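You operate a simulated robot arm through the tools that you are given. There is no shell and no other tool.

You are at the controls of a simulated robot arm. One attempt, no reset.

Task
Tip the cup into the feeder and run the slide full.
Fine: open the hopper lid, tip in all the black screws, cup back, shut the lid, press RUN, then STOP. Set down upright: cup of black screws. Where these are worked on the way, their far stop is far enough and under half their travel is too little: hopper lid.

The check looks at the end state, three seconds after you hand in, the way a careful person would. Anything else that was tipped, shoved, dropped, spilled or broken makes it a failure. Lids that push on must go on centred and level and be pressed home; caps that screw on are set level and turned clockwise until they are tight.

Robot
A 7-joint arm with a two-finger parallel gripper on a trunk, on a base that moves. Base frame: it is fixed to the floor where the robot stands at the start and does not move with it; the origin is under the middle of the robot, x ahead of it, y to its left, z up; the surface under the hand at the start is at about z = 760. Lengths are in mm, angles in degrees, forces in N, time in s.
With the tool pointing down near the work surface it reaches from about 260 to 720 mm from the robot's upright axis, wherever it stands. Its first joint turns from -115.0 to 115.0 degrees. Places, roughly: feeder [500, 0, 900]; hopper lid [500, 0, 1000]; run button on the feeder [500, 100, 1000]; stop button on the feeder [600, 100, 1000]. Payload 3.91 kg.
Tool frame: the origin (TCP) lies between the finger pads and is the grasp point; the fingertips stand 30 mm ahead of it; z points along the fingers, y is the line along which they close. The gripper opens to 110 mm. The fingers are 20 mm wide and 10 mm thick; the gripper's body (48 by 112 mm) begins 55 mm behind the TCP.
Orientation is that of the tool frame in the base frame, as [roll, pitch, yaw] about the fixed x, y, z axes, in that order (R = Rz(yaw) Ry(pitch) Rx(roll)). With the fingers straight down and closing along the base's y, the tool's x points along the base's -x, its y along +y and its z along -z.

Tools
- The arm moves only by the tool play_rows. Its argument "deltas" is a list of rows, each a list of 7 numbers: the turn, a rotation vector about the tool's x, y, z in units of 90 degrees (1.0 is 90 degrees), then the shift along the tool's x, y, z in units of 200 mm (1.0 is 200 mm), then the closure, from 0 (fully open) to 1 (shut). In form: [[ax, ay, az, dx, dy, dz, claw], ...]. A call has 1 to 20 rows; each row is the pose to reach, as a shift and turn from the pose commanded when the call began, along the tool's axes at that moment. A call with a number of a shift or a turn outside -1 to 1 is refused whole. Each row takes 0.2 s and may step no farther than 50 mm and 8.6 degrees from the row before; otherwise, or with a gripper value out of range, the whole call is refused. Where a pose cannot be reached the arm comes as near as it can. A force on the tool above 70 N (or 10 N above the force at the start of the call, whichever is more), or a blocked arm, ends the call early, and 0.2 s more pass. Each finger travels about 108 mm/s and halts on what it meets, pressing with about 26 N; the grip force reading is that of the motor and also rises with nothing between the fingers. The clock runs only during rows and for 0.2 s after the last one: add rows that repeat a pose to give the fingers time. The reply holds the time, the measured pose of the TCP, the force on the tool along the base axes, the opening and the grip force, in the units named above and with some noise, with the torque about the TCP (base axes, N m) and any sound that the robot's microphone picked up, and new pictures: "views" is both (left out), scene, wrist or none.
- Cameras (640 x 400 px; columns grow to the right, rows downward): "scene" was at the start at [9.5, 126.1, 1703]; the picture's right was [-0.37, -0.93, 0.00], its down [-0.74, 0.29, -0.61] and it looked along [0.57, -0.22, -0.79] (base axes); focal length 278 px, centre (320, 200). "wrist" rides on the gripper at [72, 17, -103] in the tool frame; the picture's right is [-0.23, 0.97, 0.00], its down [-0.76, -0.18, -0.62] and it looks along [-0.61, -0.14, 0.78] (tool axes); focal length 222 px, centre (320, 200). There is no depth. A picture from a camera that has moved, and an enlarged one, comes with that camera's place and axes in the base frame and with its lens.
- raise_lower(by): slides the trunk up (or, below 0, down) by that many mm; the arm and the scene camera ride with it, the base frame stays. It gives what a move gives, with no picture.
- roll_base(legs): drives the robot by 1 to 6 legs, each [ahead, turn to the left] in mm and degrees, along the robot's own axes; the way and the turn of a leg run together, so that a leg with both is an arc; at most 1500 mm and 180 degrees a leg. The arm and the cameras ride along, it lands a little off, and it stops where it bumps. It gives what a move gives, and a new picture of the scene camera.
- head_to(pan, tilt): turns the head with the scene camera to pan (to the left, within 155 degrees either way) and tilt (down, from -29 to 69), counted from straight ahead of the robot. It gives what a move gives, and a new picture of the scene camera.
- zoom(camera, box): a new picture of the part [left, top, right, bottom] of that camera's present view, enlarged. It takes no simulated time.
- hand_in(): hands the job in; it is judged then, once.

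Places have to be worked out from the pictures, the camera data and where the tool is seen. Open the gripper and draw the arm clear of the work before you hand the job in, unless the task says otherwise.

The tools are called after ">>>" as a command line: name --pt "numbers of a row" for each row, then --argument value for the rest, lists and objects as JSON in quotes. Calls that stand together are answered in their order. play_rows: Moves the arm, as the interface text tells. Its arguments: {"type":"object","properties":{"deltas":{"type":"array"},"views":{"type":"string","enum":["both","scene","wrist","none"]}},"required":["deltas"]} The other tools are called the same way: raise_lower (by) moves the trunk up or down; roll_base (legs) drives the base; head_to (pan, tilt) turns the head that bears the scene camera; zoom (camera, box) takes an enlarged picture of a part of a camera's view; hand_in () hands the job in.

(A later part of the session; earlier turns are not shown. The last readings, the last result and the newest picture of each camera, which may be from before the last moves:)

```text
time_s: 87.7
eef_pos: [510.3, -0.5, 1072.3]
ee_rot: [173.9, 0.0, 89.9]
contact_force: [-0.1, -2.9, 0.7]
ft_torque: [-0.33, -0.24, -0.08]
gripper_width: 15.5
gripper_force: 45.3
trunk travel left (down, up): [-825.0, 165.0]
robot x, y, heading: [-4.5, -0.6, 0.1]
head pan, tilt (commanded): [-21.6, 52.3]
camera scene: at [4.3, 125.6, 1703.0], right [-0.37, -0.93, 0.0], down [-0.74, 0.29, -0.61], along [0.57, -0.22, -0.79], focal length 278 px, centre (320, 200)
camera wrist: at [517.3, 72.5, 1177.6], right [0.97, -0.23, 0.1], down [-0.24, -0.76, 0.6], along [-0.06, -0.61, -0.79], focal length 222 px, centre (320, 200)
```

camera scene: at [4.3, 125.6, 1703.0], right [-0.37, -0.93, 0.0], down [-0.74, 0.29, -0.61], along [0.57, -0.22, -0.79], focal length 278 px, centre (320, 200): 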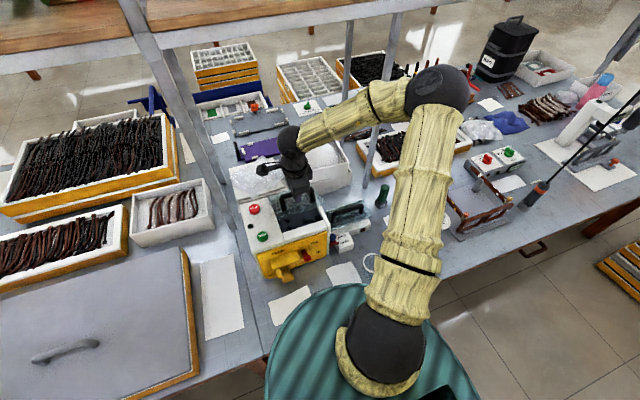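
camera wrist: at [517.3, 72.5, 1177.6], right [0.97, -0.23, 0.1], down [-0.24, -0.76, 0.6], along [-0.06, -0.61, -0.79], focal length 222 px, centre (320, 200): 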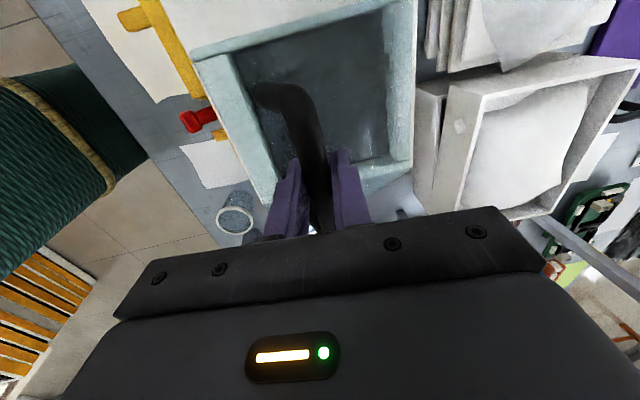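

The lid is at about 26°. I continue to nearly closed (about 4°) and check the force.

>>> play_rows --pt "-0.033 0 0 0 -0.037 0.033 1.0" --pt "-0.067 0 0 0 -0.074 0.067 1.0" --pt "-0.1 0 0 0 -0.105 0.1 1.0" --pt "-0.133 0 0 0 -0.1353 0.1345 1.0" --pt "-0.178 0 0 0 -0.158 0.175 1.0" --pt "-0.222 0 0 0 -0.179 0.216 1.0" --pt "-0.222 0 0 0 -0.179 0.216 1.0"

```text
time_s: 89.3
eef_pos: [479.3, 0.1, 1028.5]
ee_rot: [154.0, -0.2, 89.9]
contact_force: [-1.6, 6.3, -5.6]
ft_torque: [-0.18, 0.19, -0.19]
gripper_width: 15.6
gripper_force: 45.2
trunk travel left (down, up): [-825.0, 165.0]
robot x, y, heading: [-9.2, -2.6, 0.0]
head pan, tilt (commanded): [-21.6, 52.3]
camera scene: at [4.6, 127.4, 1702.8], right [-0.37, -0.93, 0.0], down [-0.74, 0.29, -0.61], along [0.57, -0.22, -0.79], focal length 278 px, centre (320, 200)
camera wrist: at [449.8, 72.9, 1127.8], right [0.87, -0.23, 0.43], down [-0.43, -0.76, 0.48], along [0.22, -0.61, -0.77], focal length 222 px, centre (320, 200)
```

scene: 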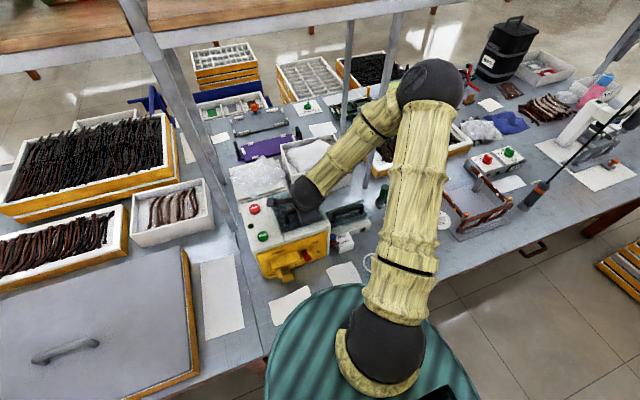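
wrist: 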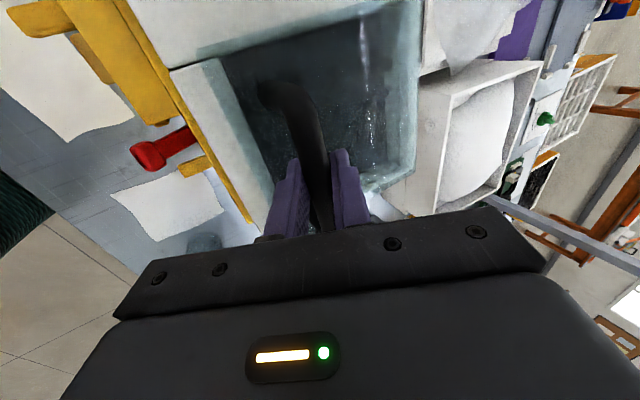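

>>> play_rows --pt "-0.015 0 0 0 -0.014 0.012 1.0" --pt "-0.03 0 0 0 -0.028 0.023 1.0" --pt "-0.044 0 0 0 -0.042 0.035 1.0" --pt "-0.044 0 0 0 -0.042 0.035 1.0"

>>> zoom --camera "wrist" --box '[160, 0, 440, 240]'

>>> zoom --camera "scene" --box '[230, 160, 350, 280]'

```text
time_s: 90.3
eef_pos: [476.0, 1.8, 1019.0]
ee_rot: [149.5, 0.1, 90.0]
contact_force: [3.7, 4.0, 28.9]
ft_torque: [0.55, -0.18, 0.13]
gripper_width: 15.6
gripper_force: 45.2
trunk travel left (down, up): [-825.0, 165.0]
robot x, y, heading: [-6.9, 0.6, 0.2]
head pan, tilt (commanded): [-21.6, 52.3]
camera scene: at [2.1, 126.6, 1703.4], right [-0.37, -0.93, 0.0], down [-0.74, 0.29, -0.61], along [0.57, -0.22, -0.79], focal length 278 px, centre (320, 200)
camera wrist: at [438.9, 73.1, 1117.0], right [0.84, -0.23, 0.49], down [-0.47, -0.76, 0.45], along [0.27, -0.61, -0.75], focal length 222 px, centre (320, 200)
```

scene: 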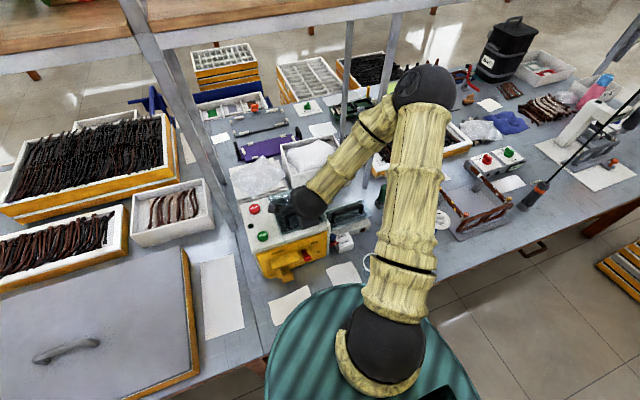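
wrist: 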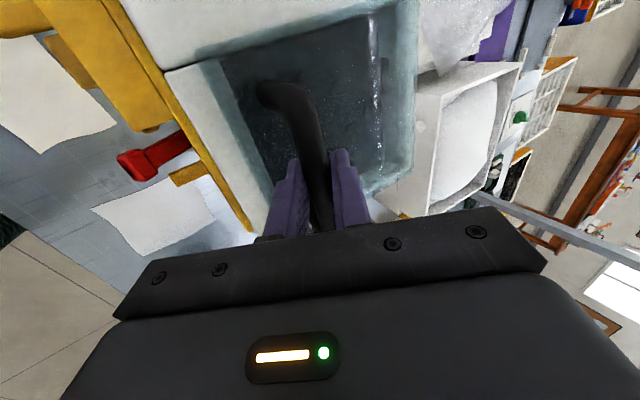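

```text
1.67 times, centred on (300, 120) of wrist
camera zoom: at [438.9, 73.1, 1117.0], right [0.84, -0.23, 0.49], down [-0.47, -0.76, 0.45], along [0.27, -0.61, -0.75], focal length 370 px, centre (353, 333)
```

zoom: 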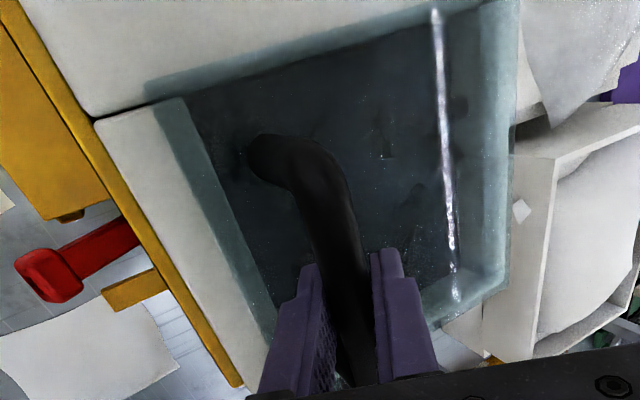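

```text
3.33 times, centred on (290, 220) of scene
camera zoom: at [2.1, 126.6, 1703.4], right [-0.37, -0.93, 0.0], down [-0.74, 0.29, -0.61], along [0.57, -0.22, -0.79], focal length 928 px, centre (420, 133)
```

zoom: 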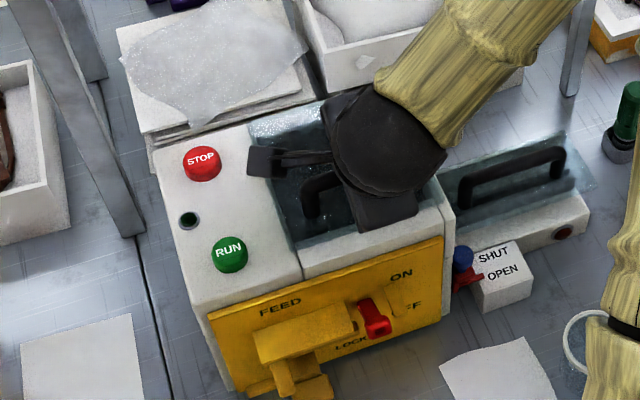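

The lid is shut (29 N of press against its seat). I ease off, open the fingers a little and draw back along the tool axis.

>>> play_rows --pt "0 0 0 0 0.006 -0.01 1.0" --pt "0 0 0 0 0.009 -0.016 1.0" --pt "0 0 0 0 0.009 -0.016 0.7" --pt "0 0 0 0 0.009 -0.016 0.6" --pt "0 0 0 0 0.009 -0.016 0.6" --pt "0 0 0 0 0.009 -0.1 0.6" --pt "0 0 0 0 0.009 -0.25 0.6" --pt "0 0 0 0 0.009 -0.45 0.6" --pt "0 0 0 0 0.009 -0.65 0.6" --pt "0 0 0 0 0.009 -0.65 0.6"

>>> zoom --camera "scene" --box '[230, 160, 350, 280]'

>>> zoom --camera "wrist" --box '[160, 0, 440, 240]'

```text
time_s: 92.5
eef_pos: [430.7, 0.8, 1133.6]
ee_rot: [150.0, -0.1, 89.9]
contact_force: [0.1, -0.5, -1.2]
ft_torque: [0.03, -0.02, 0.01]
gripper_width: 44.1
gripper_force: 0.1
out of reach, approached as far as the arm can: row 8, 9, 10
trunk travel left (down, up): [-825.0, 165.0]
robot x, y, heading: [-6.9, -2.8, 0.1]
head pan, tilt (commanded): [-21.6, 52.3]
camera scene: at [5.7, 125.1, 1703.0], right [-0.37, -0.93, 0.0], down [-0.74, 0.29, -0.61], along [0.57, -0.22, -0.79], focal length 278 px, centre (320, 200)
camera wrist: at [395.3, 72.2, 1231.7], right [0.84, -0.23, 0.48], down [-0.47, -0.76, 0.45], along [0.27, -0.61, -0.75], focal length 222 px, centre (320, 200)
```

scene: 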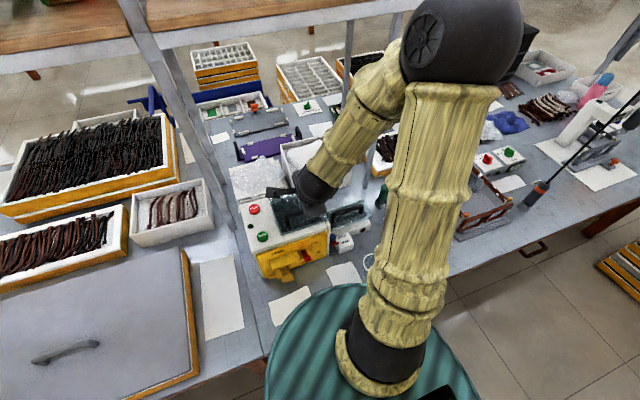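
wrist: 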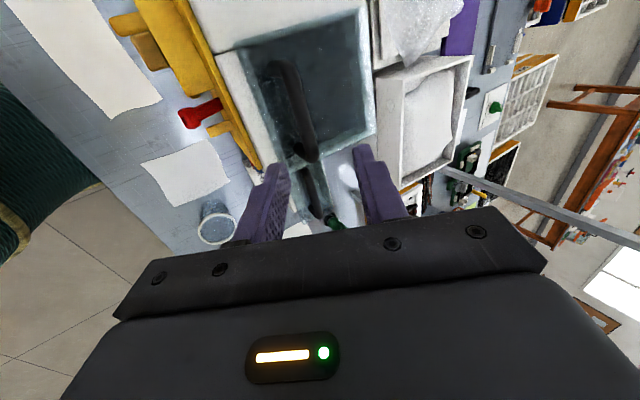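

```text
3.33 times, centred on (290, 220) of scene
camera zoom: at [5.7, 125.1, 1703.0], right [-0.37, -0.93, 0.0], down [-0.74, 0.29, -0.61], along [0.57, -0.22, -0.79], focal length 928 px, centre (420, 133)
```

zoom: 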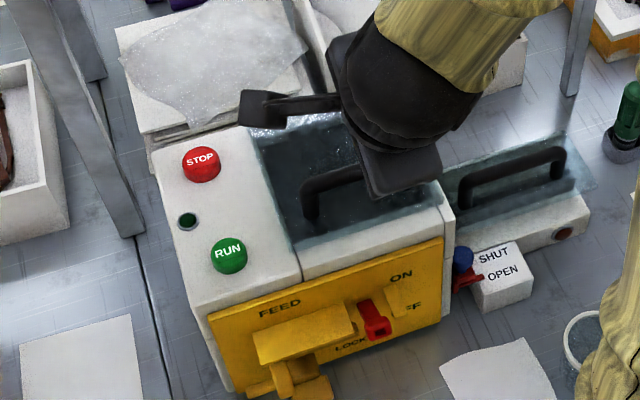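

```text
1.67 times, centred on (300, 120) of wrist
camera zoom: at [395.3, 72.2, 1231.7], right [0.84, -0.23, 0.48], down [-0.47, -0.76, 0.45], along [0.27, -0.61, -0.75], focal length 370 px, centre (353, 333)
```

zoom: 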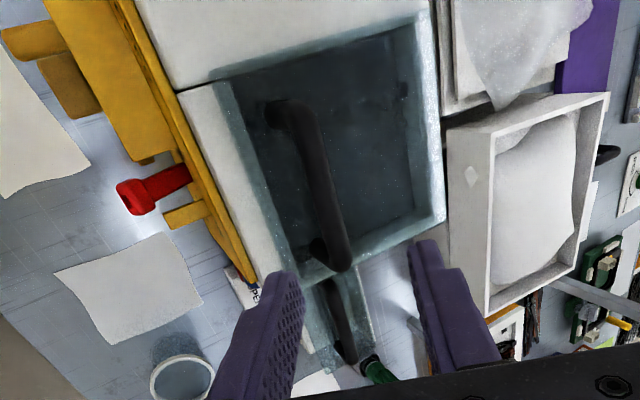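

The lid is shut and the bar sits level. Now for the buttons: I straighten the tool, close the fingers and move above RUN to look.

>>> play_rows --pt "0.066 0 0 0.13 0.024 0.01 0.8" --pt "0.133 0 0 0.26 0.048 0.04 1.0" --pt "0.2 0 0 0.4 0.072 0.08 1.0" --pt "0.267 0 0 0.53 0.095 0.12 1.0" --pt "0.333 0 0 0.66 0.1185 0.155 1.0" --pt "0.333 0 0 0.66 0.1185 0.155 1.0"

>>> zoom --camera "wrist" --box '[220, 30, 440, 230]'

```text
time_s: 93.9
eef_pos: [468.9, 131.9, 1120.0]
ee_rot: [179.8, -0.1, 90.0]
contact_force: [-0.5, -0.4, -0.3]
ft_torque: [0.01, -0.04, -0.04]
gripper_width: 0.0
gripper_force: 26.1
trunk travel left (down, up): [-825.0, 165.0]
robot x, y, heading: [-7.6, 0.9, 0.0]
head pan, tilt (commanded): [-21.6, 52.3]
camera scene: at [3.2, 126.0, 1703.0], right [-0.37, -0.93, 0.0], down [-0.74, 0.29, -0.61], along [0.57, -0.22, -0.79], focal length 278 px, centre (320, 200)
camera wrist: at [486.0, 204.3, 1223.2], right [0.97, -0.23, 0.0], down [-0.18, -0.76, 0.62], along [-0.14, -0.61, -0.78], focal length 222 px, centre (320, 200)
```

scene: 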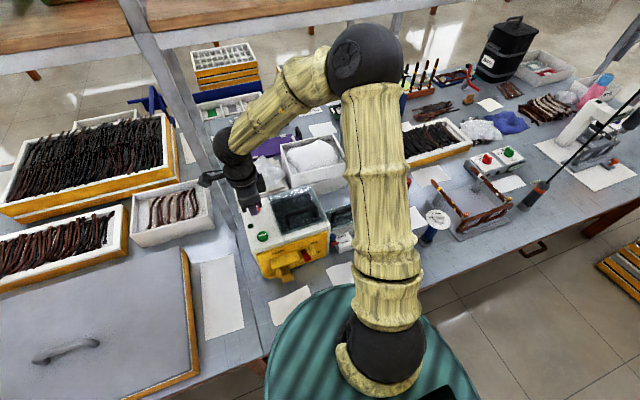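
wrist: 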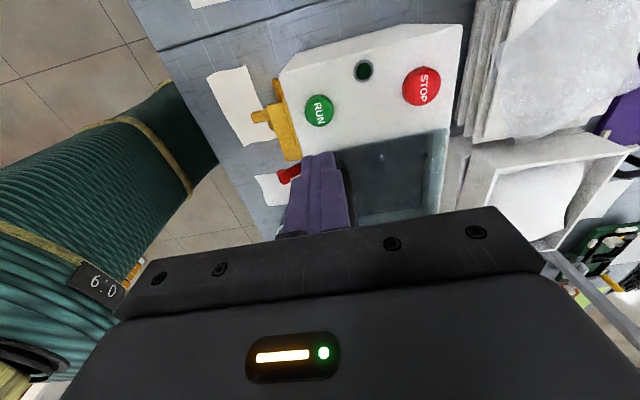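

```text
2.00 times, centred on (330, 130) of wrist
camera zoom: at [486.0, 204.3, 1223.2], right [0.97, -0.23, 0.0], down [-0.18, -0.76, 0.62], along [-0.14, -0.61, -0.78], focal length 444 px, centre (300, 340)
```

zoom: 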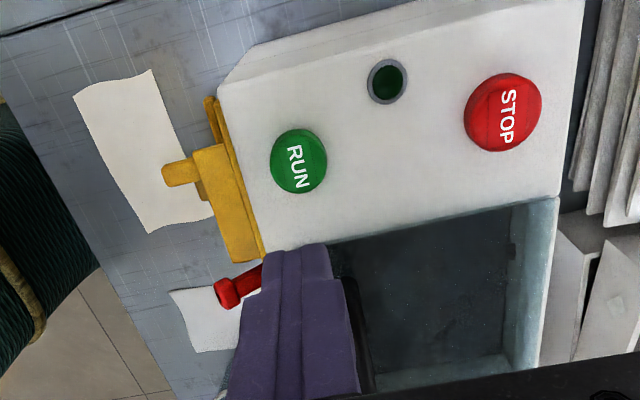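

RUN lies exactly under the tool axis at about [469,131], and STOP at about [577,130]. I descend 100 mm to just above the RUN button.

>>> play_rows --pt "0 0 0 0 0 0.2 1.0" --pt "0 0 0 0 0 0.38 1.0" --pt "0 0 0 0 0 0.5 1.0" --pt "0 0 0 0 0 0.5 1.0"

>>> zoom --camera "wrist" --box '[200, 60, 440, 230]'

>>> zoom --camera "scene" --box '[230, 160, 350, 280]'

```text
time_s: 94.9
eef_pos: [468.8, 132.9, 1020.6]
ee_rot: [179.9, 0.0, 90.1]
contact_force: [0.4, -0.1, 0.9]
ft_torque: [0.0, 0.0, 0.01]
gripper_width: 0.3
gripper_force: 26.0
trunk travel left (down, up): [-825.0, 165.0]
robot x, y, heading: [-5.5, -0.3, -0.0]
head pan, tilt (commanded): [-21.6, 52.3]
camera scene: at [3.9, 126.1, 1703.0], right [-0.37, -0.93, 0.0], down [-0.74, 0.29, -0.61], along [0.57, -0.22, -0.79], focal length 278 px, centre (320, 200)
camera wrist: at [485.8, 203.9, 1123.3], right [0.97, -0.23, 0.0], down [-0.18, -0.76, 0.62], along [-0.14, -0.61, -0.78], focal length 222 px, centre (320, 200)
```

scene: 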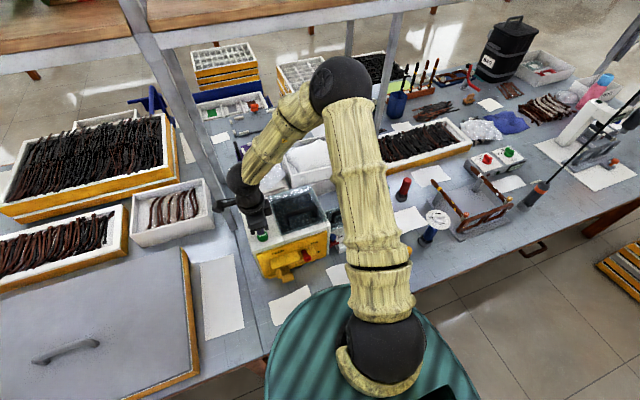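
wrist: 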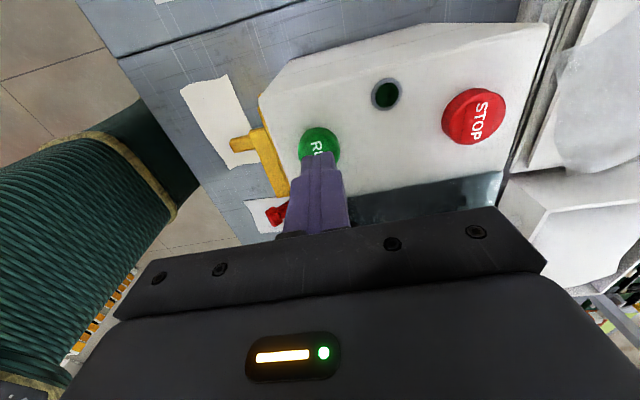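

```text
2.35 times, centred on (320, 145) of wrist
camera zoom: at [485.8, 203.9, 1123.3], right [0.97, -0.23, 0.0], down [-0.18, -0.76, 0.62], along [-0.14, -0.61, -0.78], focal length 523 px, centre (320, 329)
```

zoom: 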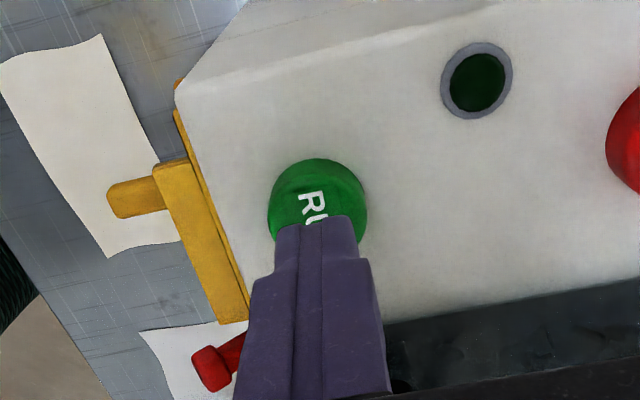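

```text
3.33 times, centred on (290, 220) of scene
camera zoom: at [3.9, 126.1, 1703.0], right [-0.37, -0.93, 0.0], down [-0.74, 0.29, -0.61], along [0.57, -0.22, -0.79], focal length 928 px, centre (420, 133)
```

zoom: 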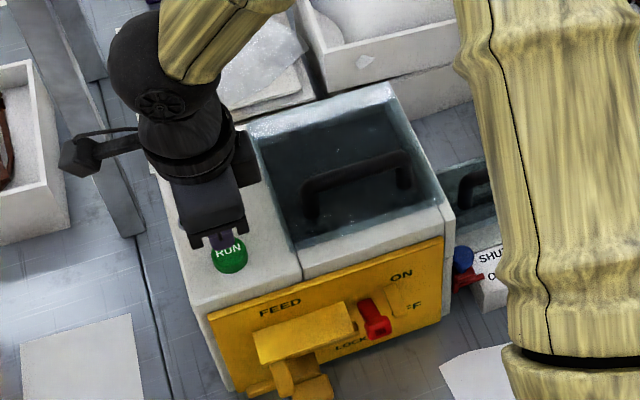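

The fingertips are centred over RUN, about 15 mm above it. I press down in small steps and watch force and sound.

>>> play_rows --pt "0 0 0 0 0 0.03 1.0" --pt "0 0 0 0 0 0.06 1.0" --pt "0 0 0 0 0 0.06 1.0" --views "none"

```text
time_s: 95.7
eef_pos: [467.6, 131.4, 1008.6]
ee_rot: [179.9, 0.0, 89.9]
contact_force: [-0.2, 0.0, -0.4]
ft_torque: [-0.02, 0.03, -0.01]
gripper_width: 0.1
gripper_force: 26.0
trunk travel left (down, up): [-825.0, 165.0]
robot x, y, heading: [-3.9, 4.4, 0.2]
head pan, tilt (commanded): [-21.6, 52.3]
```

>>> play_rows --pt "0 0 0 0 0 0.01 1.0" --pt "0 0 0 0 0 0.02 1.0" --pt "0 0 0 0 0 0.02 1.0" --views "none"

```text
time_s: 96.5
eef_pos: [468.1, 131.3, 1004.5]
ee_rot: [179.9, 0.1, 89.8]
contact_force: [-0.3, -0.2, -0.9]
ft_torque: [0.01, -0.01, -0.04]
gripper_width: 0.0
gripper_force: 25.7
trunk travel left (down, up): [-825.0, 165.0]
robot x, y, heading: [-9.5, -0.7, 0.2]
head pan, tilt (commanded): [-21.6, 52.3]
```

No contact yet at z≈1004.5. I go on in 2 mm steps.

>>> play_rows --pt "0 0 0 0 0 0.01 1.0" --pt "0 0 0 0 0 0.01 1.0" --views "none"

>>> play_rows --pt "0 0 0 0 0 0.01 1.0" --pt "0 0 0 0 0 0.01 1.0" --views "wrist"

```text
time_s: 97.1
eef_pos: [468.3, 132.4, 1002.0]
ee_rot: [179.9, 0.0, 89.9]
contact_force: [-0.5, 0.8, 1.9]
ft_torque: [-0.01, 0.03, 0.0]
gripper_width: 0.0
gripper_force: 25.9
trunk travel left (down, up): [-825.0, 165.0]
robot x, y, heading: [-5.7, -0.1, 0.3]
head pan, tilt (commanded): [-21.6, 52.3]
```

```text
time_s: 97.7
eef_pos: [468.7, 131.6, 999.4]
ee_rot: [179.9, 0.1, 89.9]
contact_force: [-0.3, 0.6, 1.6]
ft_torque: [-0.02, -0.01, 0.0]
gripper_width: 0.1
gripper_force: 25.7
trunk travel left (down, up): [-825.0, 165.0]
robot x, y, heading: [-4.4, 1.9, 0.3]
head pan, tilt (commanded): [-21.6, 52.3]
heard: click
camera wrist: at [486.1, 204.1, 1103.5], right [0.97, -0.23, 0.0], down [-0.18, -0.76, 0.62], along [-0.14, -0.61, -0.78], focal length 222 px, centre (320, 200)
```

wrist: 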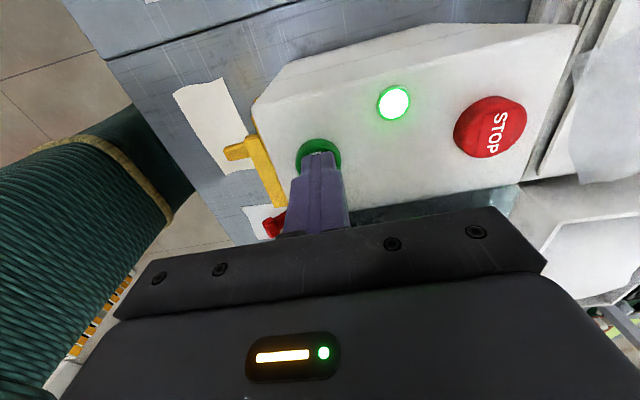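

A click sounded and the green lamp lit: the feeder is running. I lift off and look at the slide and hopper.

>>> play_rows --pt "0 0 0 0 0 -0.15 1.0" --pt "0 0 0 0 0 -0.35 1.0" --pt "0 0 0 0 0 -0.5 1.0"

>>> zoom --camera "scene" --box '[230, 160, 350, 280]'

>>> zoom --camera "wrist" --box '[240, 0, 480, 230]'

```text
time_s: 98.5
eef_pos: [467.7, 133.7, 1100.4]
ee_rot: [-179.9, 0.0, 89.9]
contact_force: [-0.3, -0.2, -0.3]
ft_torque: [0.0, -0.02, 0.01]
gripper_width: 0.1
gripper_force: 26.0
trunk travel left (down, up): [-825.0, 165.0]
robot x, y, heading: [-3.8, 2.7, -0.0]
head pan, tilt (commanded): [-21.6, 52.3]
camera scene: at [3.6, 126.0, 1703.0], right [-0.37, -0.93, 0.0], down [-0.74, 0.29, -0.61], along [0.57, -0.22, -0.79], focal length 278 px, centre (320, 200)
camera wrist: at [485.6, 205.8, 1203.4], right [0.97, -0.23, 0.0], down [-0.18, -0.76, 0.62], along [-0.14, -0.61, -0.78], focal length 222 px, centre (320, 200)
```

scene: 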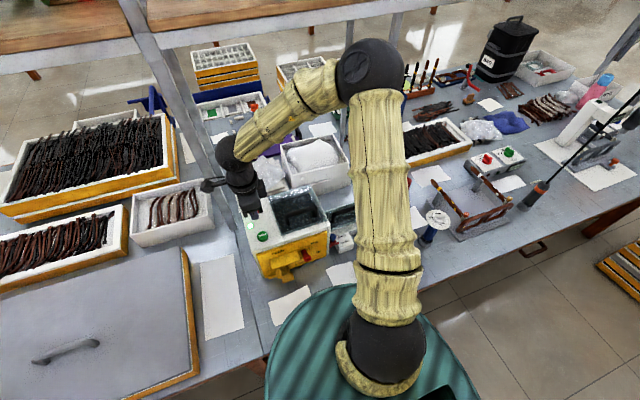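
wrist: 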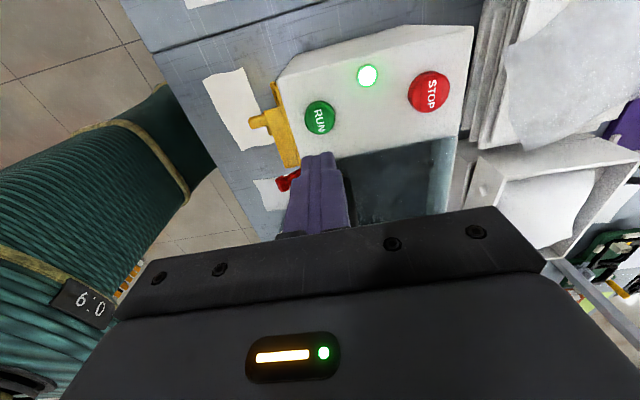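

```text
3.33 times, centred on (290, 220) of scene
camera zoom: at [3.6, 126.0, 1703.0], right [-0.37, -0.93, 0.0], down [-0.74, 0.29, -0.61], along [0.57, -0.22, -0.79], focal length 928 px, centre (420, 133)
```

zoom: 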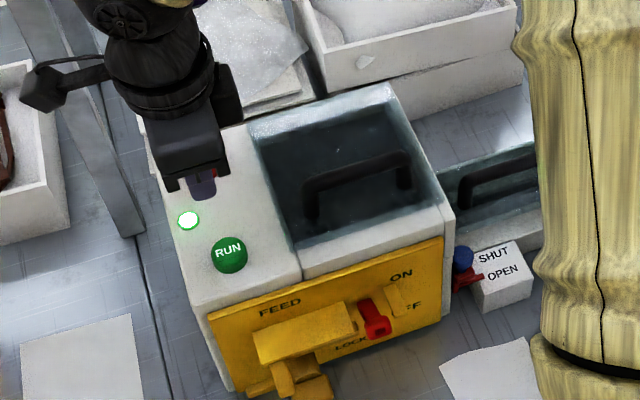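

```text
1.74 times, centred on (360, 115) of wrist
camera zoom: at [485.6, 205.8, 1203.4], right [0.97, -0.23, 0.0], down [-0.18, -0.76, 0.62], along [-0.14, -0.61, -0.78], focal length 386 px, centre (250, 348)
```

zoom: 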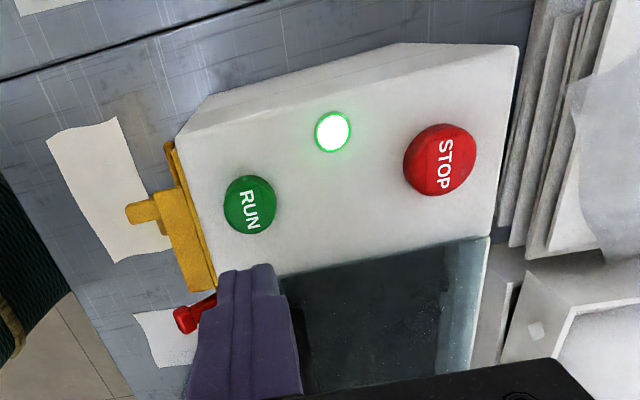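

The lamp is on. To see when the slide is full I need a view of it, so I move the wrist camera round to look at the slide from the robot side, staying high.

>>> play_rows --pt "0 0 -0.083 0 0 -0.15 1.0" --pt "0 0 -0.167 -0.1 -0.03 -0.25 1.0" --pt "0 0 -0.25 -0.2 -0.06 -0.3 1.0" --pt "0 0 -0.333 -0.3 -0.1 -0.3 1.0" --pt "0 0 -0.417 -0.4 -0.14 -0.3 1.0" --pt "0 0 -0.5 -0.5 -0.18 -0.3 1.0" --pt "0 0 -0.583 -0.6 -0.22 -0.3 1.0" --pt "0 0 -0.667 -0.7 -0.26 -0.3 1.0" --pt "0 0 -0.75 -0.8 -0.3 -0.3 1.0" --pt "0 0 -0.833 -0.9 -0.34 -0.3 1.0" --pt "0 0 -0.917 -1.0 -0.34 -0.3 1.0" --pt "0 0 -1.0 -1.0 -0.34 -0.3 1.0"

>>> zoom --camera "wrist" --box '[140, 20, 380, 230]'

>>> zoom --camera "scene" --box '[230, 160, 390, 290]'

```text
time_s: 101.1
eef_pos: [400.2, -67.7, 1159.8]
ee_rot: [180.0, 0.1, -179.8]
contact_force: [0.1, -0.1, 0.9]
ft_torque: [-0.02, -0.02, -0.01]
gripper_width: 0.0
gripper_force: 26.4
trunk travel left (down, up): [-825.0, 165.0]
robot x, y, heading: [-4.4, -0.4, 0.1]
head pan, tilt (commanded): [-21.6, 52.3]
camera scene: at [4.4, 126.4, 1703.0], right [-0.37, -0.93, 0.0], down [-0.74, 0.29, -0.61], along [0.57, -0.22, -0.79], focal length 278 px, centre (320, 200)
camera wrist: at [328.1, -51.9, 1262.5], right [0.23, 0.97, 0.0], down [0.76, -0.18, 0.62], along [0.61, -0.14, -0.78], focal length 222 px, centre (320, 200)
```

scene: 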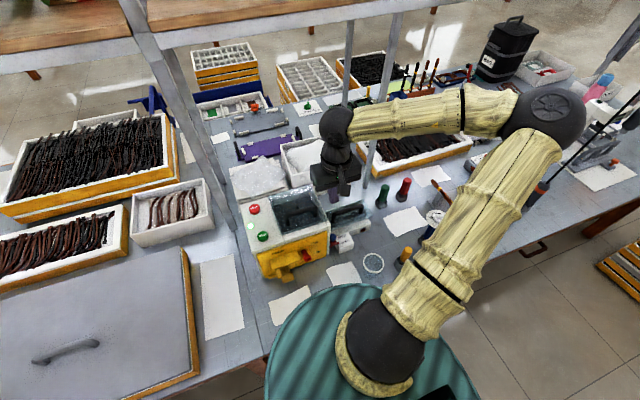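
wrist: 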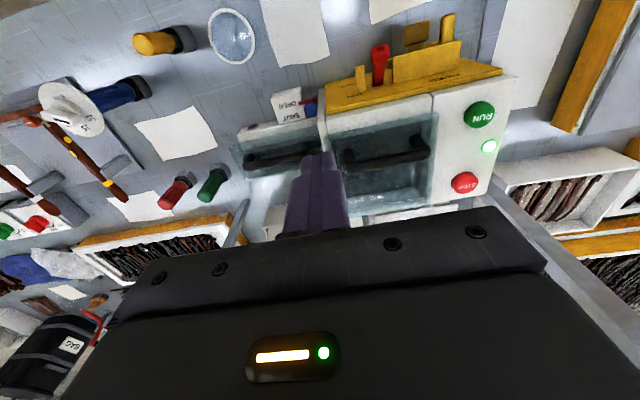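

```text
1.90 times, centred on (260, 125) of wrist
camera zoom: at [328.1, -51.9, 1262.5], right [0.23, 0.97, 0.0], down [0.76, -0.18, 0.62], along [0.61, -0.14, -0.78], focal length 423 px, centre (434, 343)
```

zoom: 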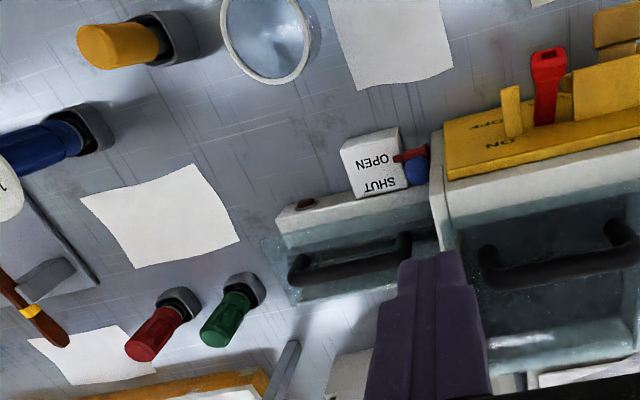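

```text
3.08 times, centred on (310, 225) of scene
camera zoom: at [4.4, 126.4, 1703.0], right [-0.37, -0.93, 0.0], down [-0.74, 0.29, -0.61], along [0.57, -0.22, -0.79], focal length 856 px, centre (351, 123)
```

zoom: 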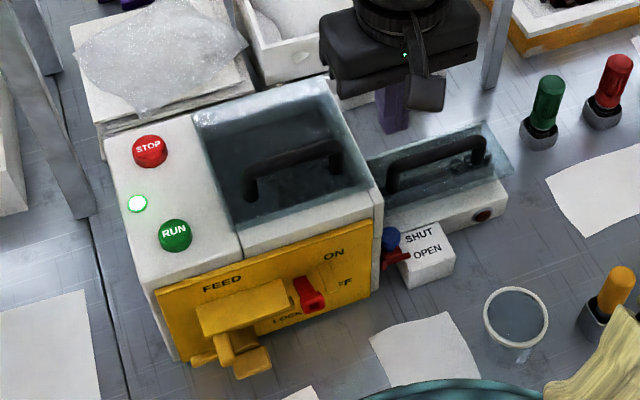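

The scene camera now sees the slide and its end lamp, still dark. I zoom in on the slide.

>>> zoom --camera "scene" --box '[320, 190, 375, 245]'

>>> zoom --camera "wrist" --box '[230, 110, 330, 200]'

```text
7.27 times, centred on (348, 218) of scene
camera zoom: at [4.4, 126.4, 1703.0], right [-0.37, -0.93, 0.0], down [-0.74, 0.29, -0.61], along [0.57, -0.22, -0.79], focal length 2024 px, centre (120, 73)
```

zoom: 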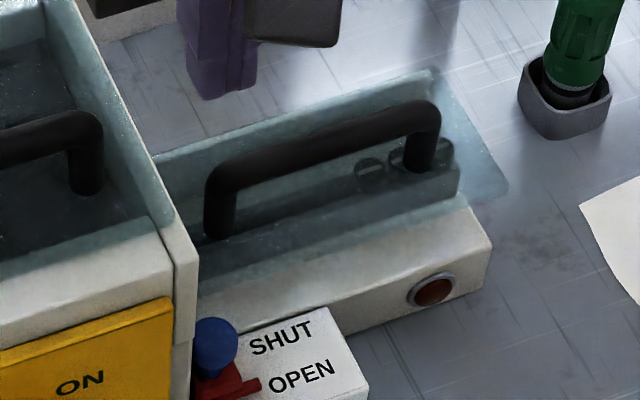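

```text
4.44 times, centred on (280, 155) of wrist
camera zoom: at [328.1, -51.9, 1262.5], right [0.23, 0.97, 0.0], down [0.76, -0.18, 0.62], along [0.61, -0.14, -0.78], focal length 987 px, centre (498, 400)
```

zoom: 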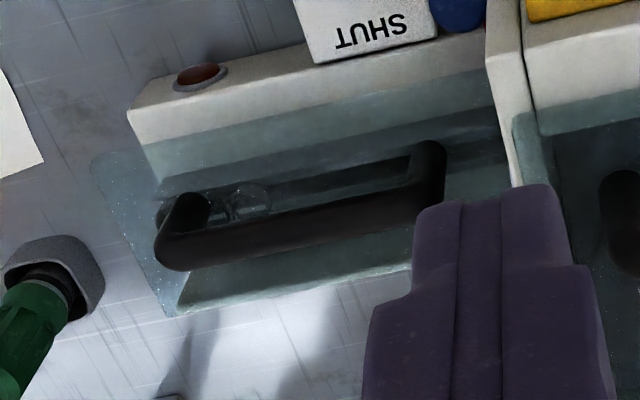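

The slide is filling: two or three screw heads are visible at its far end, and the end lamp is still dark. I wait 3 s in place and look again.

>>> play_rows --pt "0 0 0 0 0 0 1.0" --pt "0 0 0 0 0 0 1.0" --pt "0 0 0 0 0 0 1.0" --pt "0 0 0 0 0 0 1.0" --pt "0 0 0 0 0 0 1.0" --pt "0 0 0 0 0 0 1.0" --pt "0 0 0 0 0 0 1.0" --pt "0 0 0 0 0 0 1.0" --pt "0 0 0 0 0 0 1.0" --pt "0 0 0 0 0 0 1.0" --pt "0 0 0 0 0 0 1.0" --pt "0 0 0 0 0 0 1.0" --pt "0 0 0 0 0 0 1.0" --pt "0 0 0 0 0 0 1.0" --views "none"

>>> zoom --camera "scene" --box '[320, 190, 375, 245]'

>>> zoom --camera "wrist" --box '[230, 110, 330, 200]'

```text
time_s: 104.1
eef_pos: [399.9, -68.1, 1160.1]
ee_rot: [-179.9, 0.0, 180.0]
contact_force: [0.3, -0.3, 0.1]
ft_torque: [0.0, 0.0, -0.02]
gripper_width: 0.0
gripper_force: 25.9
trunk travel left (down, up): [-825.0, 165.0]
robot x, y, heading: [-4.4, 0.9, 0.2]
head pan, tilt (commanded): [-21.6, 52.3]
```

```text
7.27 times, centred on (348, 218) of scene
camera zoom: at [4.2, 126.0, 1703.0], right [-0.37, -0.93, 0.0], down [-0.74, 0.29, -0.61], along [0.57, -0.22, -0.79], focal length 2024 px, centre (120, 73)
```

zoom: 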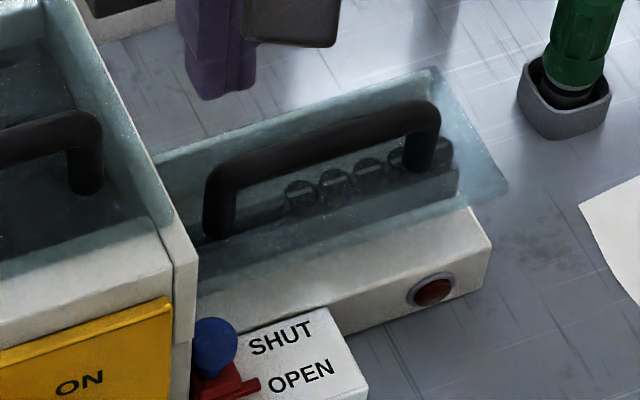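

```text
4.44 times, centred on (280, 155) of wrist
camera zoom: at [328.1, -51.8, 1262.5], right [0.23, 0.97, 0.0], down [0.76, -0.18, 0.62], along [0.61, -0.14, -0.78], focal length 987 px, centre (498, 400)
```

zoom: 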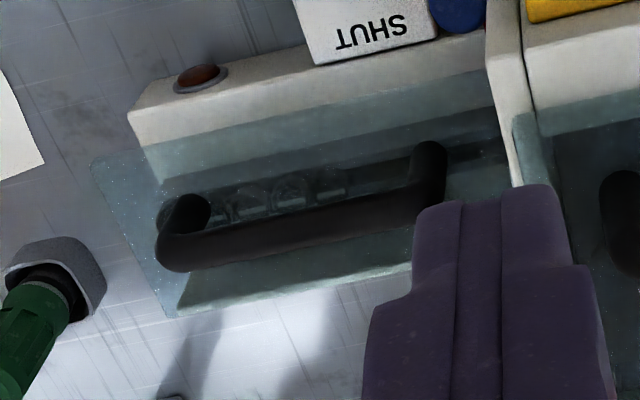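

Five heads are in the slide now, about one more per second and a bit; it is not full and the lamp is dark. I wait another 4 s.

>>> play_rows --pt "0 0 0 0 0 0 1.0" --pt "0 0 0 0 0 0 1.0" --pt "0 0 0 0 0 0 1.0" --pt "0 0 0 0 0 0 1.0" --pt "0 0 0 0 0 0 1.0" --pt "0 0 0 0 0 0 1.0" --pt "0 0 0 0 0 0 1.0" --pt "0 0 0 0 0 0 1.0" --pt "0 0 0 0 0 0 1.0" --pt "0 0 0 0 0 0 1.0" --pt "0 0 0 0 0 0 1.0" --pt "0 0 0 0 0 0 1.0" --pt "0 0 0 0 0 0 1.0" --pt "0 0 0 0 0 0 1.0" --pt "0 0 0 0 0 0 1.0" --pt "0 0 0 0 0 0 1.0" --pt "0 0 0 0 0 0 1.0" --pt "0 0 0 0 0 0 1.0" --views "none"

>>> zoom --camera "scene" --box '[320, 190, 375, 245]'

>>> zoom --camera "wrist" --box '[230, 110, 330, 200]'

```text
time_s: 107.9
eef_pos: [399.8, -68.4, 1159.2]
ee_rot: [180.0, 0.1, 179.9]
contact_force: [-0.2, 0.2, 0.5]
ft_torque: [0.03, -0.02, 0.01]
gripper_width: 0.1
gripper_force: 26.5
trunk travel left (down, up): [-825.0, 165.0]
robot x, y, heading: [-4.2, -3.7, 0.2]
head pan, tilt (commanded): [-21.6, 52.3]
```

```text
7.27 times, centred on (348, 218) of scene
camera zoom: at [4.2, 126.0, 1703.0], right [-0.37, -0.93, 0.0], down [-0.74, 0.29, -0.61], along [0.57, -0.22, -0.79], focal length 2024 px, centre (120, 73)
```

zoom: 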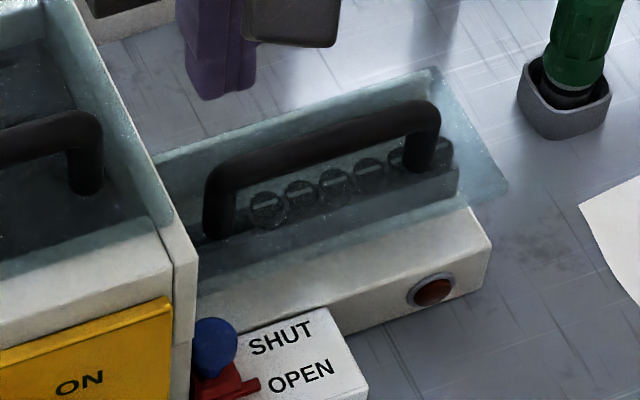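

```text
4.44 times, centred on (280, 155) of wrist
camera zoom: at [328.1, -51.8, 1262.5], right [0.23, 0.97, 0.0], down [0.76, -0.18, 0.62], along [0.61, -0.14, -0.78], focal length 987 px, centre (498, 400)
```

zoom: 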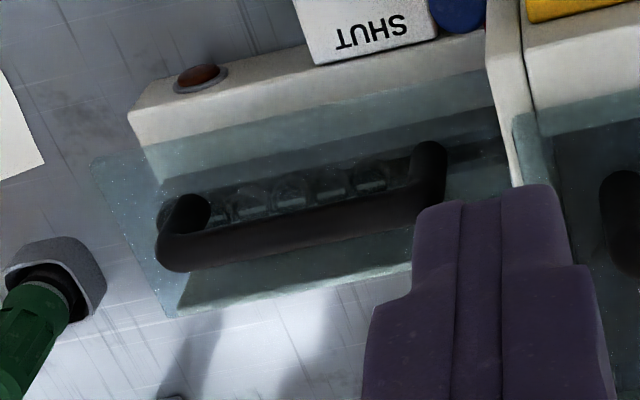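

Six or seven heads now; the lamp is still dark. I wait another 4 s.

>>> play_rows --pt "0 0 0 0 0 0 1.0" --pt "0 0 0 0 0 0 1.0" --pt "0 0 0 0 0 0 1.0" --pt "0 0 0 0 0 0 1.0" --pt "0 0 0 0 0 0 1.0" --pt "0 0 0 0 0 0 1.0" --pt "0 0 0 0 0 0 1.0" --pt "0 0 0 0 0 0 1.0" --pt "0 0 0 0 0 0 1.0" --pt "0 0 0 0 0 0 1.0" --pt "0 0 0 0 0 0 1.0" --pt "0 0 0 0 0 0 1.0" --pt "0 0 0 0 0 0 1.0" --pt "0 0 0 0 0 0 1.0" --pt "0 0 0 0 0 0 1.0" --pt "0 0 0 0 0 0 1.0" --pt "0 0 0 0 0 0 1.0" --pt "0 0 0 0 0 0 1.0" --views "none"

>>> zoom --camera "scene" --box '[320, 190, 375, 245]'

>>> zoom --camera "scene" --box '[230, 160, 390, 290]'

```text
time_s: 111.7
eef_pos: [399.6, -68.1, 1158.7]
ee_rot: [-179.9, 0.2, 179.9]
contact_force: [-0.5, -0.4, -0.2]
ft_torque: [-0.01, 0.02, 0.01]
gripper_width: 0.0
gripper_force: 26.1
trunk travel left (down, up): [-825.0, 165.0]
robot x, y, heading: [-6.2, -1.2, 0.1]
head pan, tilt (commanded): [-21.6, 52.3]
```

```text
7.27 times, centred on (348, 218) of scene
camera zoom: at [4.2, 126.0, 1703.0], right [-0.37, -0.93, 0.0], down [-0.74, 0.29, -0.61], along [0.57, -0.22, -0.79], focal length 2024 px, centre (120, 73)
```

zoom: 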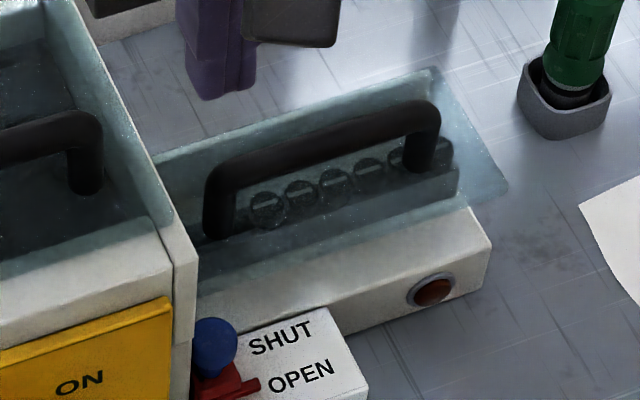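

```text
3.08 times, centred on (310, 225) of scene
camera zoom: at [4.2, 126.0, 1703.0], right [-0.37, -0.93, 0.0], down [-0.74, 0.29, -0.61], along [0.57, -0.22, -0.79], focal length 856 px, centre (351, 123)
```

zoom: 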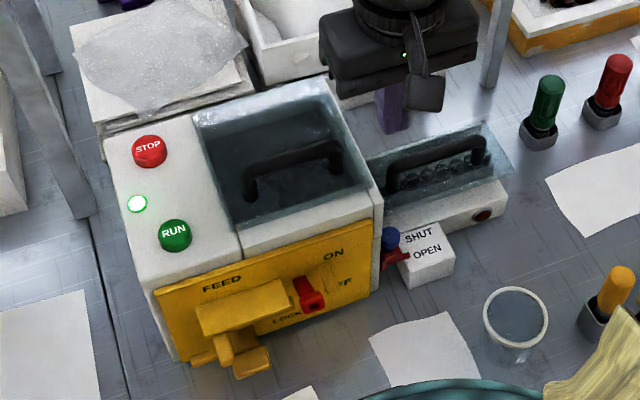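

>>> zoom --camera "wrist" --box '[240, 125, 340, 185]'

>>> zoom --camera "scene" --box '[328, 200, 363, 230]'

>>> zoom --camera "scene" --box '[265, 180, 330, 240]'

```text
6.40 times, centred on (290, 155) of wrist
camera zoom: at [328.1, -51.8, 1262.5], right [0.23, 0.97, 0.0], down [0.76, -0.18, 0.62], along [0.61, -0.14, -0.78], focal length 1422 px, centre (512, 488)
```

zoom: 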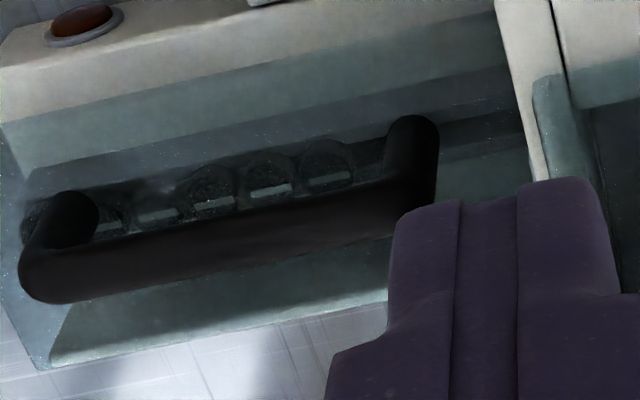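

```text
13.33 times, centred on (346, 215) of scene
camera zoom: at [4.2, 126.0, 1703.0], right [-0.37, -0.93, 0.0], down [-0.74, 0.29, -0.61], along [0.57, -0.22, -0.79], focal length 3710 px, centre (-20, 0)
```

zoom: 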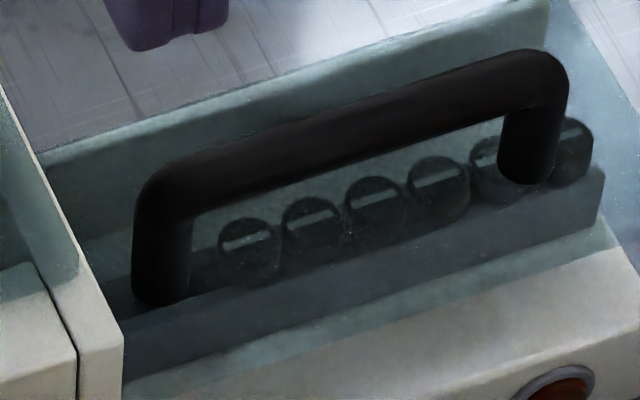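

```text
6.67 times, centred on (298, 210) of scene
camera zoom: at [4.2, 126.0, 1703.0], right [-0.37, -0.93, 0.0], down [-0.74, 0.29, -0.61], along [0.57, -0.22, -0.79], focal length 1855 px, centre (470, 133)
```

zoom: 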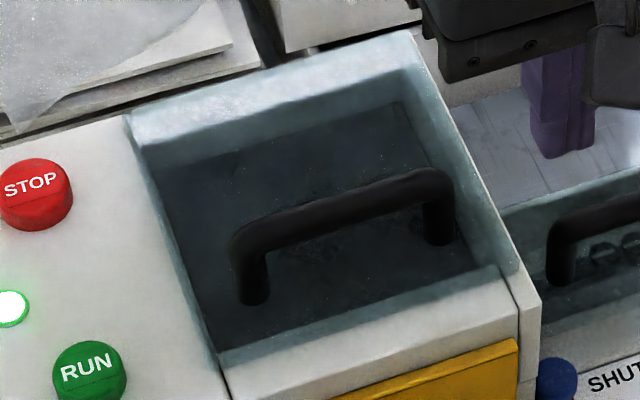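

Six heads show in the slide; I want to see whether more come or the lamp lights. I wait another 4 s and compare.

>>> play_rows --pt "0 0 0 0 0 0 1.0" --pt "0 0 0 0 0 0 1.0" --pt "0 0 0 0 0 0 1.0" --pt "0 0 0 0 0 0 1.0" --pt "0 0 0 0 0 0 1.0" --pt "0 0 0 0 0 0 1.0" --pt "0 0 0 0 0 0 1.0" --pt "0 0 0 0 0 0 1.0" --pt "0 0 0 0 0 0 1.0" --pt "0 0 0 0 0 0 1.0" --pt "0 0 0 0 0 0 1.0" --pt "0 0 0 0 0 0 1.0" --pt "0 0 0 0 0 0 1.0" --pt "0 0 0 0 0 0 1.0" --pt "0 0 0 0 0 0 1.0" --pt "0 0 0 0 0 0 1.0" --pt "0 0 0 0 0 0 1.0" --pt "0 0 0 0 0 0 1.0" --views "none"

>>> zoom --camera "wrist" --box '[240, 125, 340, 185]'

>>> zoom --camera "scene" --box '[328, 200, 363, 230]'

```text
time_s: 115.5
eef_pos: [400.8, -67.7, 1159.3]
ee_rot: [-180.0, 0.1, 179.9]
contact_force: [-0.3, 0.7, -1.0]
ft_torque: [-0.01, 0.03, -0.02]
gripper_width: 0.2
gripper_force: 25.7
trunk travel left (down, up): [-825.0, 165.0]
robot x, y, heading: [-8.7, -2.9, -0.1]
head pan, tilt (commanded): [-21.6, 52.3]
```

```text
6.40 times, centred on (290, 155) of wrist
camera zoom: at [328.1, -51.8, 1262.5], right [0.23, 0.97, 0.0], down [0.76, -0.18, 0.62], along [0.61, -0.14, -0.78], focal length 1422 px, centre (512, 488)
```

zoom: 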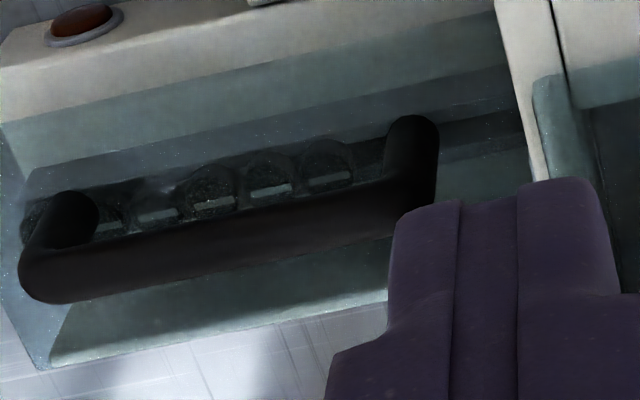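

```text
13.33 times, centred on (346, 215) of scene
camera zoom: at [4.2, 126.0, 1703.0], right [-0.37, -0.93, 0.0], down [-0.74, 0.29, -0.61], along [0.57, -0.22, -0.79], focal length 3710 px, centre (-20, 0)
```

zoom: 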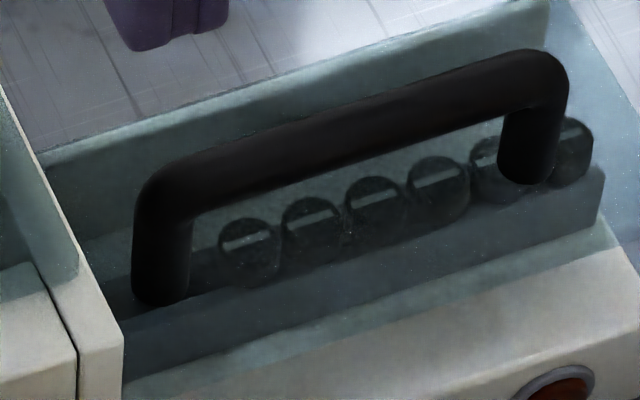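

No change since 107.9 s, so the slide is full at six and holding. I now go above STOP at about [577,130].

>>> play_rows --pt "0 0 0 -0.15 0.165 0 1.0" --pt "0 0 0 -0.3 0.33 0.03 1.0" --pt "0 0 0 -0.45 0.5 0.06 1.0" --pt "0 0 0 -0.6 0.67 0.1 1.0" --pt "0 0 0 -0.75 0.84 0.15 1.0" --pt "0 0 0 -0.8875 0.99 0.225 1.0" --pt "0 0 0 -0.8875 0.99 0.225 1.0"

>>> zoom --camera "wrist" --box '[220, 40, 440, 230]'

```text
time_s: 117.1
eef_pos: [576.5, 127.5, 1114.4]
ee_rot: [180.0, 0.2, 179.9]
contact_force: [-0.1, 0.1, 0.3]
ft_torque: [0.04, 0.0, 0.01]
gripper_width: 0.0
gripper_force: 25.9
trunk travel left (down, up): [-825.0, 165.0]
robot x, y, heading: [-5.2, -1.8, 0.1]
head pan, tilt (commanded): [-21.6, 52.3]
camera scene: at [3.5, 125.4, 1703.1], right [-0.37, -0.93, 0.0], down [-0.74, 0.29, -0.61], along [0.57, -0.22, -0.79], focal length 278 px, centre (320, 200)
camera wrist: at [504.1, 144.5, 1218.8], right [0.23, 0.97, 0.0], down [0.76, -0.18, 0.62], along [0.61, -0.14, -0.78], focal length 222 px, centre (320, 200)
```

scene: 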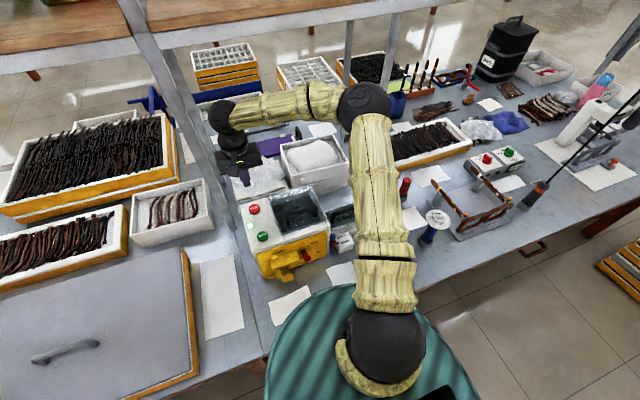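
wrist: 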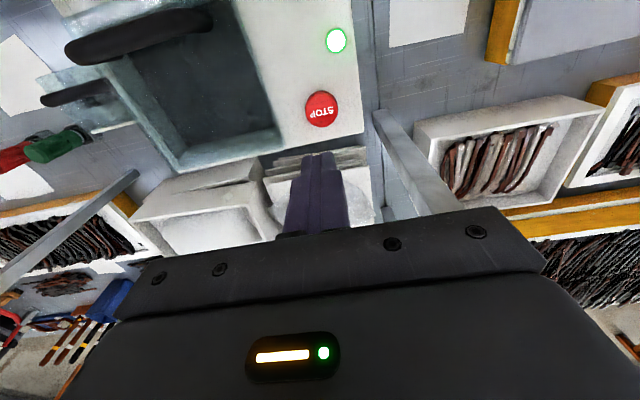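

```text
2.11 times, centred on (330, 135) of wrist
camera zoom: at [504.1, 144.5, 1218.8], right [0.23, 0.97, 0.0], down [0.76, -0.18, 0.62], along [0.61, -0.14, -0.78], focal length 468 px, centre (299, 337)
```

zoom: 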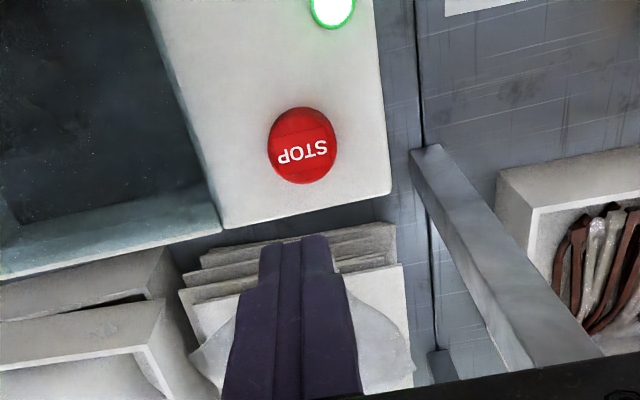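

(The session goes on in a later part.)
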